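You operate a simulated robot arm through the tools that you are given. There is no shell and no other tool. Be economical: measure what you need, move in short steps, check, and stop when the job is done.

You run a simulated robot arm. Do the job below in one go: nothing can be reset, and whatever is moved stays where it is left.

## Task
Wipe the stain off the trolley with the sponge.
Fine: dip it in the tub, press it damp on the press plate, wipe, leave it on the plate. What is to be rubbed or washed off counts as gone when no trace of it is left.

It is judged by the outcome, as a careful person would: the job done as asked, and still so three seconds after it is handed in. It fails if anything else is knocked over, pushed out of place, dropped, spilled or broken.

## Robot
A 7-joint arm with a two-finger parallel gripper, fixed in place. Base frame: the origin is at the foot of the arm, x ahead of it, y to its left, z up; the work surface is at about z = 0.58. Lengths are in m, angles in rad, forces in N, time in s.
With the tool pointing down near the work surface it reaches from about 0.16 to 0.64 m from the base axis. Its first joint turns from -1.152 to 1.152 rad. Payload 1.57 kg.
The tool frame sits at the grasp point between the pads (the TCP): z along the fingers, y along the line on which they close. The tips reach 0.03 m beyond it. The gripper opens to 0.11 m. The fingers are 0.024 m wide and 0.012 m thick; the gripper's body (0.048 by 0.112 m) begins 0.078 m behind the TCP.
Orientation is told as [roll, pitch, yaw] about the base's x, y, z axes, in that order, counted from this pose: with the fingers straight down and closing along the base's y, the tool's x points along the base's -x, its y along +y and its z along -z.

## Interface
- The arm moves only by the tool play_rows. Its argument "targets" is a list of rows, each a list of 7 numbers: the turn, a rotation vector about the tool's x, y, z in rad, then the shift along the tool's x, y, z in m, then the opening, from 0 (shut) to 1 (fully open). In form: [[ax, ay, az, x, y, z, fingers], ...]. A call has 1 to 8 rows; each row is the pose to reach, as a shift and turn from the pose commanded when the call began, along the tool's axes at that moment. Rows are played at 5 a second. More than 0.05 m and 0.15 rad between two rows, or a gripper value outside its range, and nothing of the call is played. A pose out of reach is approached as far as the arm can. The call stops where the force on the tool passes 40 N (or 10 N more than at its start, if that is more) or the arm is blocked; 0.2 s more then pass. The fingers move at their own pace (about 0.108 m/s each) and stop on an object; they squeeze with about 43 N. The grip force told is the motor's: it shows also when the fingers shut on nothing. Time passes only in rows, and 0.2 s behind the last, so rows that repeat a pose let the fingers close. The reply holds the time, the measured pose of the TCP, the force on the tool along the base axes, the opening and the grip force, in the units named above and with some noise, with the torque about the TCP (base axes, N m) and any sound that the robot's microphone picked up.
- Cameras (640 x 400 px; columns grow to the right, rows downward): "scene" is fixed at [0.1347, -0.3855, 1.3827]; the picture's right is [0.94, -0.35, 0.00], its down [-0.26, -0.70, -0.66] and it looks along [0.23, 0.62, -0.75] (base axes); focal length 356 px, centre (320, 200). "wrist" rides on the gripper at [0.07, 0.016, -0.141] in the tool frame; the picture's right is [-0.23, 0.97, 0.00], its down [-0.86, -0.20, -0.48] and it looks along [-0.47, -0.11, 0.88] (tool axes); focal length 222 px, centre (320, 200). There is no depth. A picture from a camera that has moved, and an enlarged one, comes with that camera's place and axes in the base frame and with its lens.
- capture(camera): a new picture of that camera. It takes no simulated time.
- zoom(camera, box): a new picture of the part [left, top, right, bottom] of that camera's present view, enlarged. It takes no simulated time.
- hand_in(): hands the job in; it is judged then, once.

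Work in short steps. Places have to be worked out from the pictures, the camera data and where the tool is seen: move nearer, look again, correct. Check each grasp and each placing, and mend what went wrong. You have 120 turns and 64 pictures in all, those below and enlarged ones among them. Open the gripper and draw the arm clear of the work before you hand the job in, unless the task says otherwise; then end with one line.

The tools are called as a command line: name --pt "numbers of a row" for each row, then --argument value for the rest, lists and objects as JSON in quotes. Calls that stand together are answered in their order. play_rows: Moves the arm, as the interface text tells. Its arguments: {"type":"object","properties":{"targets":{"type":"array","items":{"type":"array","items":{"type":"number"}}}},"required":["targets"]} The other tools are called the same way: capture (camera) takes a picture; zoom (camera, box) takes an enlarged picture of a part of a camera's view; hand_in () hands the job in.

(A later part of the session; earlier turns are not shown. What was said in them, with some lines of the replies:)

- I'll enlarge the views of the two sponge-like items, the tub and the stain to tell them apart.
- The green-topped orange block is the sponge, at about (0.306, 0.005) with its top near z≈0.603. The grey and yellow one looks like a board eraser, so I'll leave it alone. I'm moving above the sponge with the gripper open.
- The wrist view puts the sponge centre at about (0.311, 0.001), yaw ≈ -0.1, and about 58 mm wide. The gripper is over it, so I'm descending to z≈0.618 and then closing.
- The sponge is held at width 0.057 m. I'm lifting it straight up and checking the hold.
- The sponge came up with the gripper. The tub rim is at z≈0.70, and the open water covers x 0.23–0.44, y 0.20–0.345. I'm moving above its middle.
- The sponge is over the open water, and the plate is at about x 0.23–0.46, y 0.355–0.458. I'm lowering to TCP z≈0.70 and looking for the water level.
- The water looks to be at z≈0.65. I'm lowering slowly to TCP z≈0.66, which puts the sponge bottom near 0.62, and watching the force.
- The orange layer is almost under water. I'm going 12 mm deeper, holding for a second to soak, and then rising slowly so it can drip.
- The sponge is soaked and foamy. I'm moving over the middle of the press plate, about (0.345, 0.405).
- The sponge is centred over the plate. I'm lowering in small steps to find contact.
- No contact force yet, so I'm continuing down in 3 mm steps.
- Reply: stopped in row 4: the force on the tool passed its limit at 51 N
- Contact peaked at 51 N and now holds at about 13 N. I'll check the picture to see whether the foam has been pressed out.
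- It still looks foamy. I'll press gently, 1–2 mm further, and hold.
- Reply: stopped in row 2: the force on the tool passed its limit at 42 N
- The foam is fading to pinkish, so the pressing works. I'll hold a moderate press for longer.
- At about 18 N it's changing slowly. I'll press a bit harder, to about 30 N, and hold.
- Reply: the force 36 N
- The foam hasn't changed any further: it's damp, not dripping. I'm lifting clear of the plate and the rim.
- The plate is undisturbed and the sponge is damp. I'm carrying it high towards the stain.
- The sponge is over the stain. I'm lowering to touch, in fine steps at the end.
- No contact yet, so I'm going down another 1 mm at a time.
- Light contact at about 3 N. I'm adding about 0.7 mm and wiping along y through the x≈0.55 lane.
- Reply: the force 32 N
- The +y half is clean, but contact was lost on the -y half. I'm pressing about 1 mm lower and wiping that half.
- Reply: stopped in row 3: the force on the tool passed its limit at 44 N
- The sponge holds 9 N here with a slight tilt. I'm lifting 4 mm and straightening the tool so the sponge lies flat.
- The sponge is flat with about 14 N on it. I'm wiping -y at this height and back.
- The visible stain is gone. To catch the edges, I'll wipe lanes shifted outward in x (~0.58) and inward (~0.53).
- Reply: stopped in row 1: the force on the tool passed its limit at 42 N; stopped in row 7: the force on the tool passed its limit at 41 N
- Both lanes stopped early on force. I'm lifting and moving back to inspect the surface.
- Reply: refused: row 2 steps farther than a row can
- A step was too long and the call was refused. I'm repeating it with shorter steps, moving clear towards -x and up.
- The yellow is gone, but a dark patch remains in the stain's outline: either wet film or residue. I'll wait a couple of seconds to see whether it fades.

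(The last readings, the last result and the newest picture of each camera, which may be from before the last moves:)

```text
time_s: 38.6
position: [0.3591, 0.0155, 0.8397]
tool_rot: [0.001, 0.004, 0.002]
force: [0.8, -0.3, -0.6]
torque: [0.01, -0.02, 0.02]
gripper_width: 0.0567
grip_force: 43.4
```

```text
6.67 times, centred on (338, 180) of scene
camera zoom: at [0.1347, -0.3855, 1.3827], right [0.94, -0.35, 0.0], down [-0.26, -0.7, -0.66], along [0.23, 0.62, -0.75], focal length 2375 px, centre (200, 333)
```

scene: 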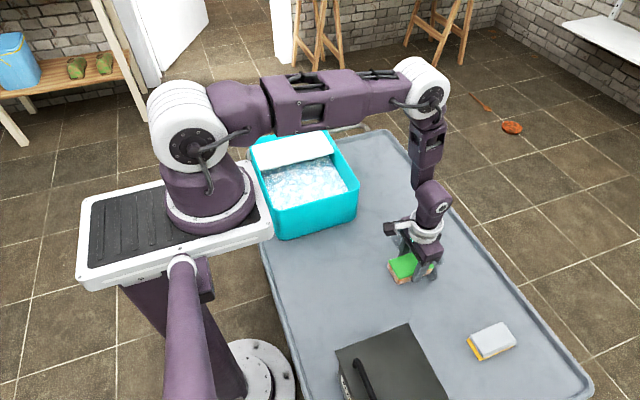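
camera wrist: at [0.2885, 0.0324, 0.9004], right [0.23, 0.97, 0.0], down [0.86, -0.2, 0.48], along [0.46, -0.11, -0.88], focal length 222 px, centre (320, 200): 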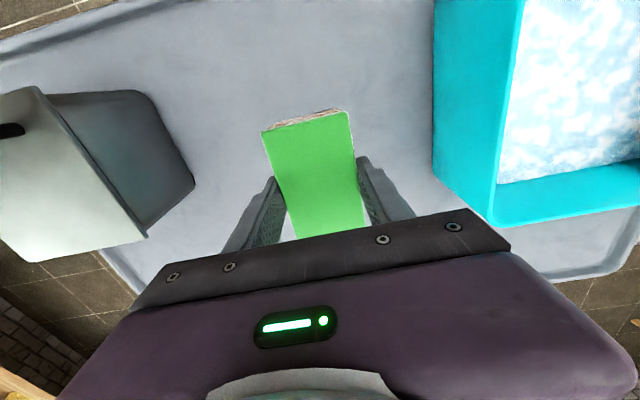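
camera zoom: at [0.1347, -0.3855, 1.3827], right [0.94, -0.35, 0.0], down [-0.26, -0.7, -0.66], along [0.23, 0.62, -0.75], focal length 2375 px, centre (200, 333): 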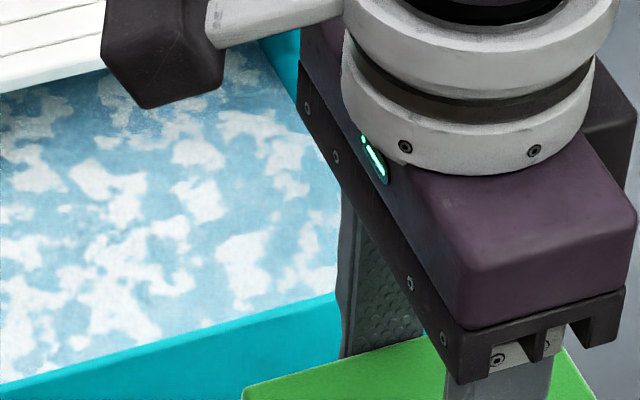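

The patch isn't fading and the sponge is now brown with dirt. I'll rinse it in the tub, press it and wipe again, starting by moving over the water.

play_rows --pt "0 0 0 0.004 0.043 0 0.35" --pt "0 0 0 0.008 0.086 0 0.35" --pt "0 0 0 0.012 0.129 0 0.35" --pt "0 0 0 0.016 0.172 0 0.35" --pt "0 0 0 0.02 0.215 0 0.35" --pt "0 0 0 0.024 0.257 0 0.35" --pt "0 -0.003 0 0.024 0.257 0 0.35"

play_rows --pt "0 0 0 0 0 0.045 0.35" --pt "0 0 0 0 0 0.09 0.35" --pt "0 0 0 0 0 0.135 0.35" --pt "0 0 0 0 0 0.17 0.35" --pt "0 0 0 0 0 0.193 0.35" --pt "0 0 0 0 0 0.193 0.35" --pt "0 0 0 0 0 0.193 0.35" --pt "0 0 0 0 0 0.193 0.35"

play_rows --pt "0 0 0 0.02 0 0 0.35" --pt "0 0 0 -0.02 0 0 0.35" --pt "0 0 0 0.02 0 0 0.35" --pt "0 0 0 -0.02 0 0 0.35" --pt "0 0 0 0 0 0 0.35" --pt "0 0 0 0 0 0 0.35"

play_rows --pt "0 0 0 0 0 -0.015 0.35" --pt "0 0 0 0 0 -0.03 0.35" --pt "0 0 0 0 0 -0.06 0.35" --pt "0 0 0 0 0 -0.09 0.35" --pt "0 0 0 0 0 -0.12 0.35" --pt "0 0 0 0 0 -0.14 0.35" --pt "0 0 0 0 0 -0.14 0.35"

zoom --camera "scene" --box '[220, 90, 412, 210]'

```text
time_s: 40.2
position: [0.3333, 0.2714, 0.8416]
tool_rot: [0.0, -0.002, 0.003]
force: [0.3, -0.2, 0.3]
torque: [-0.02, -0.01, 0.0]
gripper_width: 0.0565
grip_force: 42.6
```

```text
time_s: 42.0
position: [0.3342, 0.2728, 0.6486]
tool_rot: [0.0, -0.001, 0.001]
force: [0.9, 0.2, -0.6]
torque: [0.02, 0.01, 0.03]
gripper_width: 0.0566
grip_force: 43.2
```

```text
time_s: 43.4
position: [0.3333, 0.2705, 0.6459]
tool_rot: [0.003, 0.0, 0.002]
force: [-0.7, -0.1, -0.9]
torque: [0.02, -0.01, -0.05]
gripper_width: 0.0568
grip_force: 43.1
```

```text
time_s: 45.0
position: [0.335, 0.2709, 0.7857]
tool_rot: [0.003, -0.002, 0.002]
force: [0.2, -0.1, -0.2]
torque: [0.04, -0.02, -0.03]
gripper_width: 0.0566
grip_force: 42.8
```

```text
3.33 times, centred on (316, 150) of scene
camera zoom: at [0.1347, -0.3855, 1.3827], right [0.94, -0.35, 0.0], down [-0.26, -0.7, -0.66], along [0.23, 0.62, -0.75], focal length 1188 px, centre (333, 367)
```

zoom: 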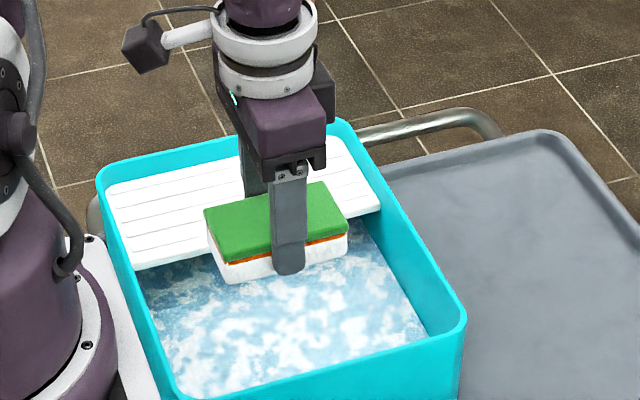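

It's rinsed clean and soaked. I'm moving over the plate and down to just above contact.

play_rows --pt "0 0 0 -0.003 0.034 0 0.35" --pt "0 0 0 -0.006 0.068 0 0.35" --pt "0 0 0 -0.009 0.102 0 0.35" --pt "0 0 0 -0.012 0.136 0 0.35" --pt "0.003 -0.002 0 -0.012 0.136 0.02 0.35" --pt "0.003 -0.002 0 -0.012 0.136 0.04 0.35" --pt "0.003 -0.002 0 -0.012 0.136 0.05 0.35" --pt "0.003 -0.002 0 -0.012 0.136 0.05 0.35"

play_rows --pt "0 0 0 0 0 0.001 0.35" --pt "0 0 0 0 0 0.002 0.35" --pt "0 0 0 0 0 0.003 0.35" --pt "0 0 0 0 0 0.004 0.35" --pt "0 0 0 0 0 0.0045 0.35" --pt "0 0 0 0 0 0.0045 0.35"

```text
time_s: 46.8
position: [0.3487, 0.4064, 0.737]
tool_rot: [-0.001, -0.002, 0.001]
force: [0.0, 0.0, -0.3]
torque: [0.03, 0.01, -0.01]
gripper_width: 0.0567
grip_force: 43.6
```

```text
time_s: 48.2
position: [0.3477, 0.4059, 0.7319]
tool_rot: [-0.002, -0.001, 0.002]
force: [0.9, 0.5, -0.4]
torque: [0.02, -0.01, 0.0]
gripper_width: 0.0568
grip_force: 42.9
```

Still just above the plate. I'm stepping down further in small increments.

play_rows --pt "0 0 0 0 0 0.0005 0.35" --pt "0 0 0 0 0 0.001 0.35" --pt "0 0 0 0 0 0.0015 0.35" --pt "0 0 0 0 0 0.002 0.35" --pt "0 0 0 0 0 0.0025 0.35" --pt "0 0 0 0 0 0.0025 0.35" --pt "0 0 0 0 0 0.0025 0.35"

```text
time_s: 49.8
position: [0.3478, 0.4072, 0.7296]
tool_rot: [-0.001, -0.004, 0.004]
force: [-2.1, -8.5, 21.5]
torque: [-0.22, 0.16, 0.0]
gripper_width: 0.0563
grip_force: 42.9
```

The plate is taking about 21 N now. I'm pressing a little more and holding.

play_rows --pt "0 0 0 0 0 0.0003 0.35" --pt "0 0 0 0 0 0.0006 0.35" --pt "0 0 0 0 0 0.0006 0.35" --pt "0 0 0 0 0 0.0006 0.35" --pt "0 0 0 0 0 0.0006 0.35" --pt "0 0 0 0 0 0.0006 0.35" --pt "0 0 0 0 0 0.0006 0.35" --pt "0 0 0 0 0 0.0006 0.35"

zoom --camera "scene" --box '[250, 110, 346, 170]'

```text
time_s: 50.8
position: [0.3481, 0.4088, 0.7292]
tool_rot: [0.0, -0.004, 0.002]
force: [-1.3, -2.1, 9.7]
torque: [-0.12, 0.13, 0.02]
gripper_width: 0.0567
grip_force: 42.2
stopped in row 4: the force on the tool passed its limit at 40 N (the readings are from after the stop); the commanded pose is now the measured one
```

```text
6.67 times, centred on (298, 140) of scene
camera zoom: at [0.1346, -0.3856, 1.3826], right [0.94, -0.35, 0.0], down [-0.26, -0.7, -0.66], along [0.23, 0.62, -0.75], focal length 2375 px, centre (467, 600)
```

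zoom: 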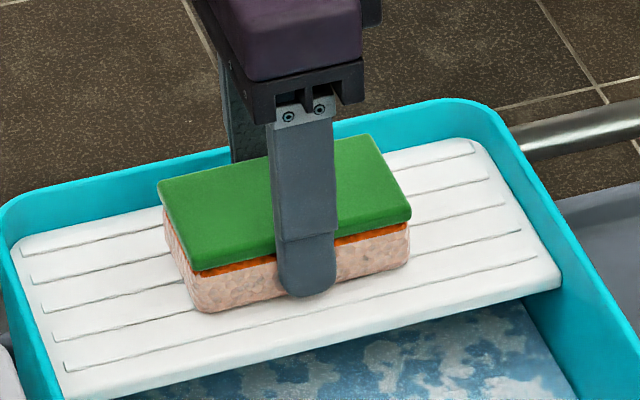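

It's damp again. The end of the stain at y>0.05 came fully clean, so the rest just needs more wiping. I'm lifting and carrying the sponge back.

play_rows --pt "0 0.002 0 0 0 -0.01 0.35" --pt "0 0.004 0 0 0 -0.05 0.35" --pt "0 0.004 0 0 0 -0.09 0.35" --pt "0 0.004 0 -0.01 -0.02 -0.1 0.35" --pt "0 0.004 0 -0.03 -0.058 -0.1 0.35" --pt "0 0.004 0 -0.05 -0.097 -0.1 0.35" --pt "0 0.004 0 -0.07 -0.136 -0.1 0.35" --pt "0 0.004 0 -0.09 -0.175 -0.1 0.35"

play_rows --pt "0 0 0 -0.02 -0.039 0 0.35" --pt "0 0 0 -0.04 -0.078 0 0.35" --pt "0 0 0 -0.06 -0.117 0 0.35" --pt "0 0 0 -0.08 -0.156 0 0.35" --pt "0 0 0 -0.1 -0.185 0.02 0.35" --pt "0 0 0 -0.117 -0.198 0.05 0.35" --pt "0 0 0 -0.117 -0.198 0.09 0.35" --pt "0 0 0 -0.117 -0.198 0.13 0.35"

play_rows --pt "0 0 0 0 0 0.04 0.35" --pt "0 0 0 0 0 0.06 0.35" --pt "0 0 0 0 0 0.07 0.35" --pt "0 0 0 0 0 0.074 0.35" --pt "0 0 0 0 0 0.074 0.35"

```text
time_s: 52.5
position: [0.4379, 0.2312, 0.8298]
tool_rot: [0.0, 0.0, 0.001]
force: [0.7, 0.9, -0.1]
torque: [0.01, 0.03, -0.01]
gripper_width: 0.0566
grip_force: 42.8
```

```text
time_s: 54.4
position: [0.5559, 0.0379, 0.7025]
tool_rot: [0.001, 0.001, 0.002]
force: [-0.4, 0.1, -0.4]
torque: [-0.02, 0.01, -0.01]
gripper_width: 0.0567
grip_force: 42.8
```

```text
time_s: 55.5
position: [0.556, 0.0368, 0.6262]
tool_rot: [-0.001, 0.0, 0.001]
force: [-1.2, -0.2, 0.4]
torque: [-0.02, 0.01, 0.0]
gripper_width: 0.0566
grip_force: 43.0
```

At z≈0.626, with contact expected near 0.619, I'm lowering in fine steps.

play_rows --pt "0 0 0 0 0 0.003 0.35" --pt "0 0 0 0 0 0.005 0.35" --pt "0 0 0 0 0 0.006 0.35" --pt "0 0 0 0 0 0.007 0.35" --pt "0 0 0 0 0 0.0075 0.35" --pt "0 0 0 0 0 0.0075 0.35"

```text
time_s: 57.0
position: [0.5556, 0.0364, 0.6184]
tool_rot: [-0.001, -0.002, 0.001]
force: [-3.6, -0.9, 25.0]
torque: [-0.02, -0.16, -0.03]
gripper_width: 0.0565
grip_force: 42.8
```

Contact is at 25 N. I'm easing off a touch and wiping -y in smaller steps.

play_rows --pt "0 0 0 0 0 -0.0004 0.35" --pt "0 0 0 0 -0.015 -0.0004 0.35" --pt "0 0 0 0 -0.03 -0.0004 0.35" --pt "0 0 0 0 -0.045 -0.0004 0.35" --pt "0 0 0 0 -0.06 -0.0004 0.35" --pt "0 0 0 0 -0.075 -0.0004 0.35" --pt "0 0 0 0 -0.09 -0.0004 0.35" --pt "0 0 0 0 -0.1 -0.0004 0.35"

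play_rows --pt "0 0 0 0 0.015 0 0.35" --pt "0 0 0 0 0.03 0 0.35" --pt "0 0 0 0 0.045 0 0.35" --pt "0 0 0 0 0.06 0 0.35" --pt "0 0 0 0 0.075 0 0.35" --pt "0 0 0 0 0.09 0 0.35" --pt "0 0 0 0 0.105 0 0.35"

zoom --camera "scene" --box '[352, 210, 480, 290]'

```text
time_s: 58.8
position: [0.5568, -0.0644, 0.6174]
tool_rot: [0.002, -0.001, 0.003]
force: [-0.8, 13.0, 31.5]
torque: [0.35, -0.03, 0.01]
gripper_width: 0.0567
grip_force: 42.8
```

```text
time_s: 59.2
position: [0.556, -0.0589, 0.618]
tool_rot: [-0.006, -0.002, 0.003]
force: [-4.0, 2.3, 13.3]
torque: [0.34, 0.25, 0.11]
gripper_width: 0.0564
grip_force: 43.3
stopped in row 2: the force on the tool passed its limit at 49 N (the readings are from after the stop); the commanded pose is now the measured one
```

```text
5.00 times, centred on (416, 250) of scene
camera zoom: at [0.1344, -0.3854, 1.3827], right [0.94, -0.35, 0.0], down [-0.26, -0.7, -0.66], along [0.23, 0.62, -0.75], focal length 1781 px, centre (-160, -50)
```

zoom: 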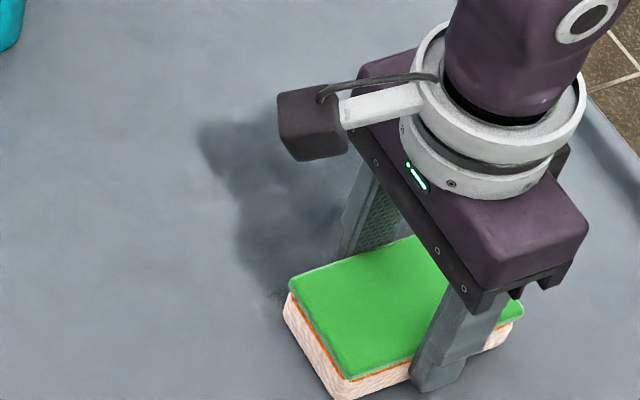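

That view is muddled by the gripper's shadow. I'm correcting the small tilt with a slight lift and then wiping back in +y with lighter pressure.

play_rows --pt "-0.003 0 0 0 0 -0.003 0.35" --pt "-0.006 0.002 0 0 0 -0.003 0.35" --pt "-0.006 0.002 0 0 0 -0.003 0.35" --pt "-0.006 0.002 0 0 0 -0.001 0.35" --pt "-0.006 0.002 0 0 0 -0.0003 0.35" --pt "-0.006 0.002 0 0 0 -0.0003 0.35"

```text
time_s: 60.6
position: [0.5561, -0.0586, 0.6189]
tool_rot: [-0.001, -0.001, 0.001]
force: [-1.0, -2.2, 8.6]
torque: [-0.05, -0.04, 0.0]
gripper_width: 0.0565
grip_force: 43.1
```

There's 8.6 N on it and it's flat. I'm wiping up +y, shifting outward and coming back down the x≈0.575 lane.

play_rows --pt "0 0 0 0 0.015 0 0.35" --pt "0 0 0 0 0.03 0 0.35" --pt "0 0 0 0 0.045 0 0.35" --pt "0 0 0 0 0.06 0 0.35" --pt "0 0 0 0 0.075 0 0.35" --pt "0 0 0 0 0.09 0 0.35" --pt "0 0 0 -0.01 0.105 0 0.35" --pt "0 0 0 -0.02 0.105 0 0.35"

play_rows --pt "0 0 0 0 -0.015 0 0.35" --pt "0 0 0 0 -0.03 0 0.35" --pt "0 0 0 0 -0.045 0 0.35" --pt "0 0 0 0 -0.06 0 0.35" --pt "0 0 0 0 -0.075 0 0.35" --pt "0 0 0 0 -0.09 0 0.35" --pt "0 0 0 0 -0.105 0 0.35"

```text
time_s: 62.0
position: [0.5591, 0.0348, 0.6188]
tool_rot: [-0.003, -0.001, -0.002]
force: [-4.0, -0.3, 13.2]
torque: [0.17, -0.14, 0.02]
gripper_width: 0.0566
grip_force: 42.9
stopped in row 7: the force on the tool passed its limit at 46 N (the readings are from after the stop); the commanded pose is now the measured one
```

```text
time_s: 63.6
position: [0.5575, -0.0707, 0.6181]
tool_rot: [-0.004, 0.005, -0.001]
force: [0.9, -0.9, -0.1]
torque: [-0.02, 0.01, 0.0]
gripper_width: 0.0563
grip_force: 43.2
```

One more pass is done. I'm lifting clear and moving back to inspect.

play_rows --pt "0 0 0 0 0 -0.02 0.35" --pt "-0.004 -0.004 0 0.02 0.015 -0.055 0.35" --pt "-0.004 -0.004 0 0.05 0.03 -0.08 0.35" --pt "-0.004 -0.004 0 0.085 0.045 -0.1 0.35" --pt "-0.004 -0.004 0 0.12 0.06 -0.12 0.35" --pt "-0.004 -0.004 0 0.16 0.075 -0.14 0.35" --pt "-0.004 -0.004 0 0.2 0.09 -0.15 0.35" --pt "-0.004 -0.004 0 0.2 0.09 -0.15 0.35"

zoom --camera "scene" --box '[352, 210, 480, 290]'

zoom --camera "scene" --box '[280, 160, 408, 240]'

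```text
time_s: 65.5
position: [0.3589, 0.0205, 0.7681]
tool_rot: [0.0, -0.004, -0.002]
force: [1.1, -0.7, -0.8]
torque: [-0.03, -0.02, -0.01]
gripper_width: 0.0564
grip_force: 43.4
```

```text
5.00 times, centred on (416, 250) of scene
camera zoom: at [0.1347, -0.3855, 1.3827], right [0.94, -0.35, 0.0], down [-0.26, -0.7, -0.66], along [0.23, 0.62, -0.75], focal length 1781 px, centre (-160, -50)
```

zoom: 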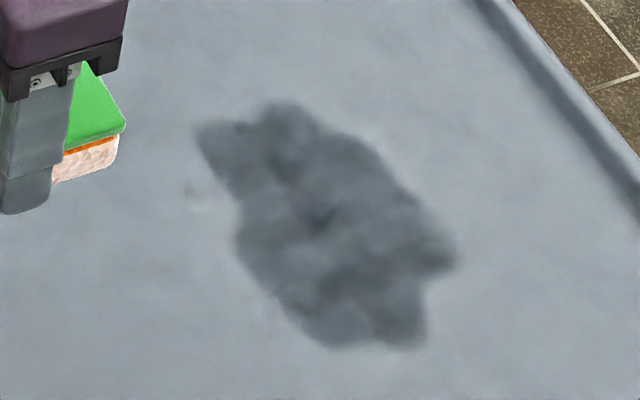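

```text
5.00 times, centred on (344, 200) of scene
camera zoom: at [0.1347, -0.3855, 1.3827], right [0.94, -0.35, 0.0], down [-0.26, -0.7, -0.66], along [0.23, 0.62, -0.75], focal length 1781 px, centre (200, 200)
```

zoom: 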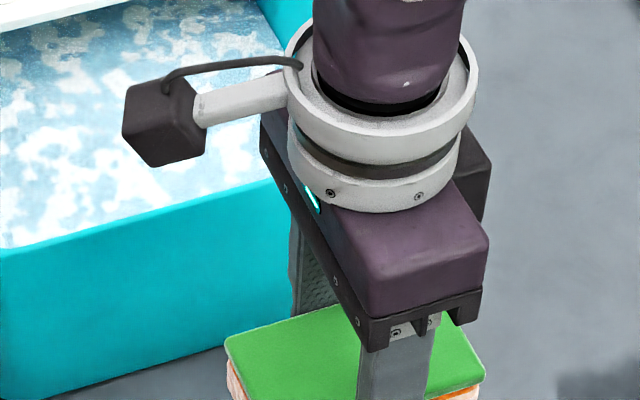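

The +y end, dry before, is dark again after the second wipe, so the patch is wetness that dries. The sponge stayed pale, so no new dirt came off. I'll wait for it to dry.

play_rows --pt "0 0 0 0 0 -0.03 0.35" --pt "0 0 0 0 0 -0.06 0.35" --pt "0 0 0 0 0 -0.07 0.35" --pt "0 0 0 0 0 -0.07 0.35" --pt "0 0 0 0 0 -0.07 0.35" --pt "0 0 0 0 0 -0.07 0.35" --pt "0 0 0 0 0 -0.07 0.35" --pt "0 0 0 0 0 -0.07 0.35"

play_rows --pt "0 0 0 0 0 0 0.35" --pt "0 0 0 0 0 0 0.35" --pt "0 0 0 0 0 0 0.35" --pt "0 0 0 0 0 0 0.35" --pt "0 0 0 0 0 0 0.35" --pt "0 0 0 0 0 0 0.35" --pt "0 0 0 0 0 0 0.35" --pt "0 0 0 0 0 0 0.35"

play_rows --pt "0 0 0 0 0 0 0.35" --pt "0 0 0 0 0 0 0.35" --pt "0 0 0 0 0 0 0.35" --pt "0 0 0 0 0 0 0.35" --pt "0 0 0 0 0 0 0.35" --pt "0 0 0 0 0 0 0.35" --pt "0 0 0 0 0 0 0.35" --pt "0 0 0 0 0 0 0.35"

zoom --camera "scene" --box '[352, 210, 480, 290]'

```text
time_s: 67.2
position: [0.3587, 0.0194, 0.8376]
tool_rot: [-0.001, -0.003, -0.001]
force: [0.2, 0.7, -1.0]
torque: [0.02, -0.03, 0.01]
gripper_width: 0.0567
grip_force: 41.9
```

```text
time_s: 69.0
position: [0.3593, 0.0198, 0.838]
tool_rot: [0.0, -0.004, -0.002]
force: [1.0, -0.3, 0.0]
torque: [0.02, -0.05, 0.0]
gripper_width: 0.0565
grip_force: 43.5
```

```text
time_s: 70.8
position: [0.3587, 0.019, 0.8373]
tool_rot: [0.0, -0.004, -0.001]
force: [-0.8, 0.4, -0.7]
torque: [0.0, -0.04, 0.0]
gripper_width: 0.0567
grip_force: 43.0
```

```text
5.00 times, centred on (416, 250) of scene
camera zoom: at [0.1347, -0.3855, 1.3827], right [0.94, -0.35, 0.0], down [-0.26, -0.7, -0.66], along [0.23, 0.62, -0.75], focal length 1781 px, centre (-160, -50)
```

zoom: 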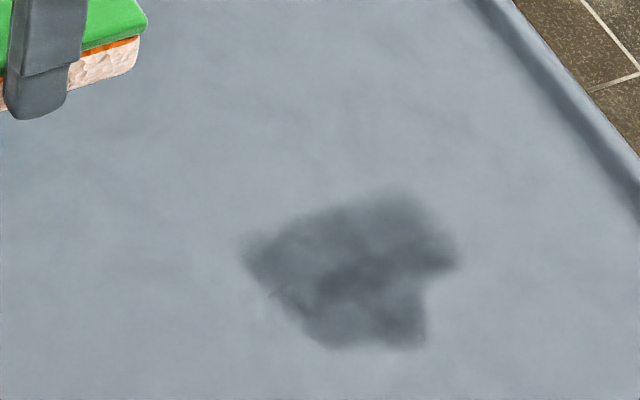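

It's drying and the dry area is clean. Meanwhile I'm carrying the sponge back to the press plate.

play_rows --pt "0 0 0 0 0.045 0 0.35" --pt "0 0 0 0 0.09 0 0.35" --pt "0 0 0 0 0.135 0 0.35" --pt "0 0 0 0 0.18 0 0.35" --pt "0 0 0 0 0.225 0 0.35" --pt "0 0 0 0.002 0.27 0 0.35" --pt "0 0 0 0.005 0.315 0 0.35" --pt "0 0 0 0.008 0.36 0 0.35"

play_rows --pt "0 0.003 0 0.003 0.028 0 0.35" --pt "0 0.003 0 0.003 0.028 0.04 0.35" --pt "0 0.003 0 0.003 0.028 0.08 0.35" --pt "0 0.003 0 0.003 0.028 0.1 0.35" --pt "0 0.003 0 0.003 0.028 0.104 0.35" --pt "0 0.003 0 0.003 0.028 0.104 0.35"

zoom --camera "scene" --box '[352, 210, 480, 290]'

zoom --camera "scene" --box '[250, 110, 346, 170]'

```text
time_s: 72.7
position: [0.3519, 0.3777, 0.839]
tool_rot: [-0.001, -0.004, -0.002]
force: [0.4, -0.6, -0.1]
torque: [0.01, -0.03, 0.01]
gripper_width: 0.0568
grip_force: 43.3
```

```text
time_s: 74.0
position: [0.3485, 0.408, 0.7348]
tool_rot: [-0.001, 0.0, -0.002]
force: [0.4, 0.1, -0.3]
torque: [-0.02, 0.01, -0.01]
gripper_width: 0.0566
grip_force: 43.1
```

```text
5.00 times, centred on (416, 250) of scene
camera zoom: at [0.1347, -0.3855, 1.3827], right [0.94, -0.35, 0.0], down [-0.26, -0.7, -0.66], along [0.23, 0.62, -0.75], focal length 1781 px, centre (-160, -50)
```

zoom: 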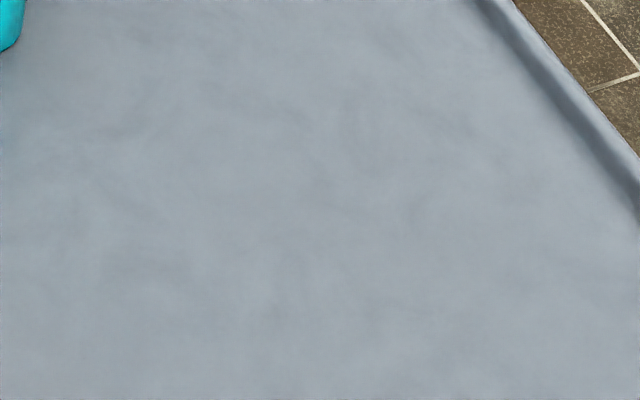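

```text
6.67 times, centred on (298, 140) of scene
camera zoom: at [0.1347, -0.3855, 1.3827], right [0.94, -0.35, 0.0], down [-0.26, -0.7, -0.66], along [0.23, 0.62, -0.75], focal length 2375 px, centre (467, 600)
```

zoom: 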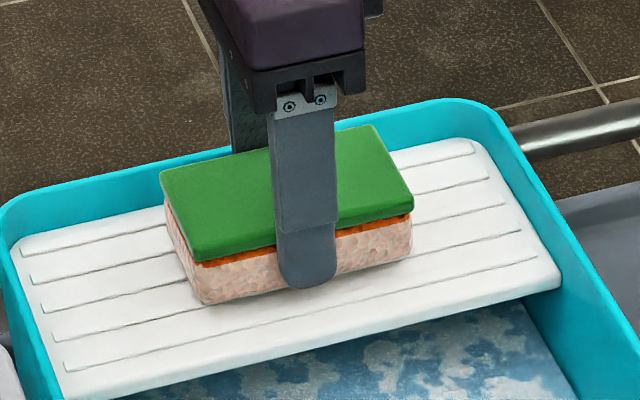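

The trolley has dried completely clean. I'm lowering the sponge the last few millimetres to touch the plate.

play_rows --pt "0 0 0 0 0 0.002 0.35" --pt "0 0 0 0 0 0.003 0.35" --pt "0 0 0 0 0 0.004 0.35" --pt "0 0 0 0 0 0.0045 0.35" --pt "0 0 0 0 0 0.0045 0.35"

```text
time_s: 75.2
position: [0.3478, 0.4068, 0.7301]
tool_rot: [0.0, -0.001, -0.001]
force: [-1.8, 0.8, 2.1]
torque: [-0.03, -0.07, 0.01]
gripper_width: 0.0567
grip_force: 42.7
```

Light contact at 2 N. I'm opening just a little to clear the tub wall, then rising straight up.

play_rows --pt "0 0 0 0 0 0 0.62" --pt "0 0 0 0 0 0 0.65" --pt "0 0 0 0 0 -0.01 0.65" --pt "0 0 0 0 0 -0.04 0.65" --pt "0 0 0 0 0 -0.08 0.65" --pt "0 0 0 0 0 -0.12 0.65" --pt "0 0 0 0 0 -0.12 0.65"

capture --camera "wrist"

zoom --camera "scene" --box '[220, 80, 412, 200]'

```text
time_s: 76.8
position: [0.3455, 0.4063, 0.8515]
tool_rot: [-0.001, 0.0, -0.002]
force: [0.7, 0.1, 0.1]
torque: [-0.03, 0.03, -0.01]
gripper_width: 0.0716
grip_force: 0.0
```

```text
17 pictures are left
camera wrist: at [0.2772, 0.4217, 0.9932], right [0.23, 0.97, 0.0], down [0.85, -0.2, 0.48], along [0.47, -0.11, -0.88], focal length 222 px, centre (320, 200)
```

wrist: 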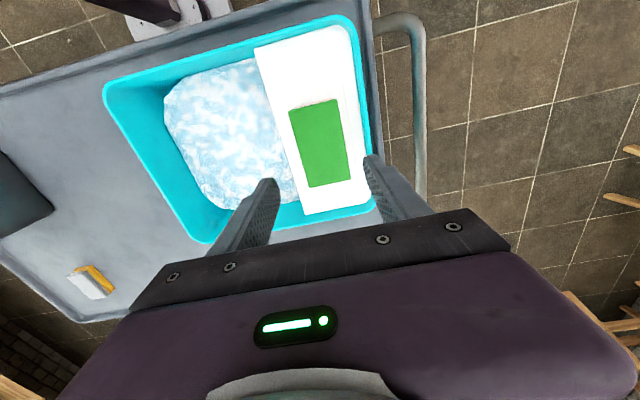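

```text
3.33 times, centred on (316, 140) of scene
camera zoom: at [0.1347, -0.3855, 1.3827], right [0.94, -0.35, 0.0], down [-0.26, -0.7, -0.66], along [0.23, 0.62, -0.75], focal length 1188 px, centre (333, 400)
```

zoom: 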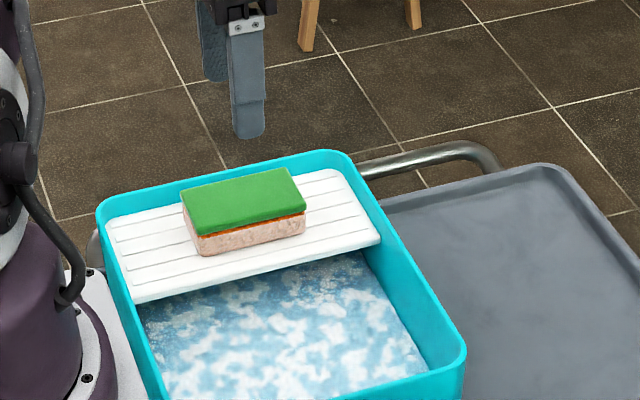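

The sponge rests flat on the plate. I'm drawing the arm up and away from the tub, opening the gripper, and making a last check.

play_rows --pt "0 0 0 0 -0.03 -0.03 0.8" --pt "0 0 0 -0.01 -0.07 -0.05 1" --pt "0 0 0 -0.02 -0.115 -0.06 1" --pt "0 0 0 -0.03 -0.16 -0.07 1" --pt "0 0 0 -0.04 -0.205 -0.08 1" --pt "0 0 0 -0.05 -0.25 -0.08 1" --pt "0 0 0 -0.05 -0.295 -0.08 1" --pt "0 0 0 -0.05 -0.34 -0.08 1"

capture --camera "scene"

capture --camera "wrist"

```text
time_s: 78.7
position: [0.3965, 0.0648, 0.9302]
tool_rot: [-0.001, -0.002, 0.002]
force: [-0.6, 0.2, -0.5]
torque: [0.03, 0.02, -0.01]
gripper_width: 0.11
grip_force: 0.1
```

```text
15 pictures are left
```

scene: 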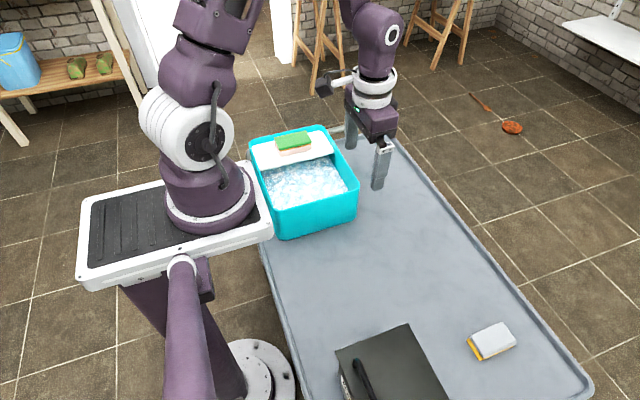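

```text
14 pictures are left
camera wrist: at [0.3259, 0.0804, 1.0724], right [0.23, 0.97, 0.0], down [0.85, -0.2, 0.48], along [0.47, -0.11, -0.88], focal length 222 px, centre (320, 200)
```

wrist: 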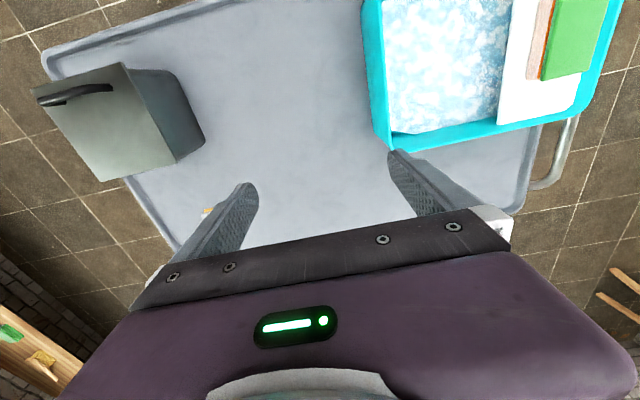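

The trolley is clean and dry, the sponge is on the plate, nothing else has moved, and the arm is clear with the gripper open. I'm handing in.

hand_in

```text
The job is handed in.
```

The stain is gone from the trolley with no trace left once it dried. It took two rounds of dipping, pressing and wiping. The sponge is on the press plate and nothing else was moved.
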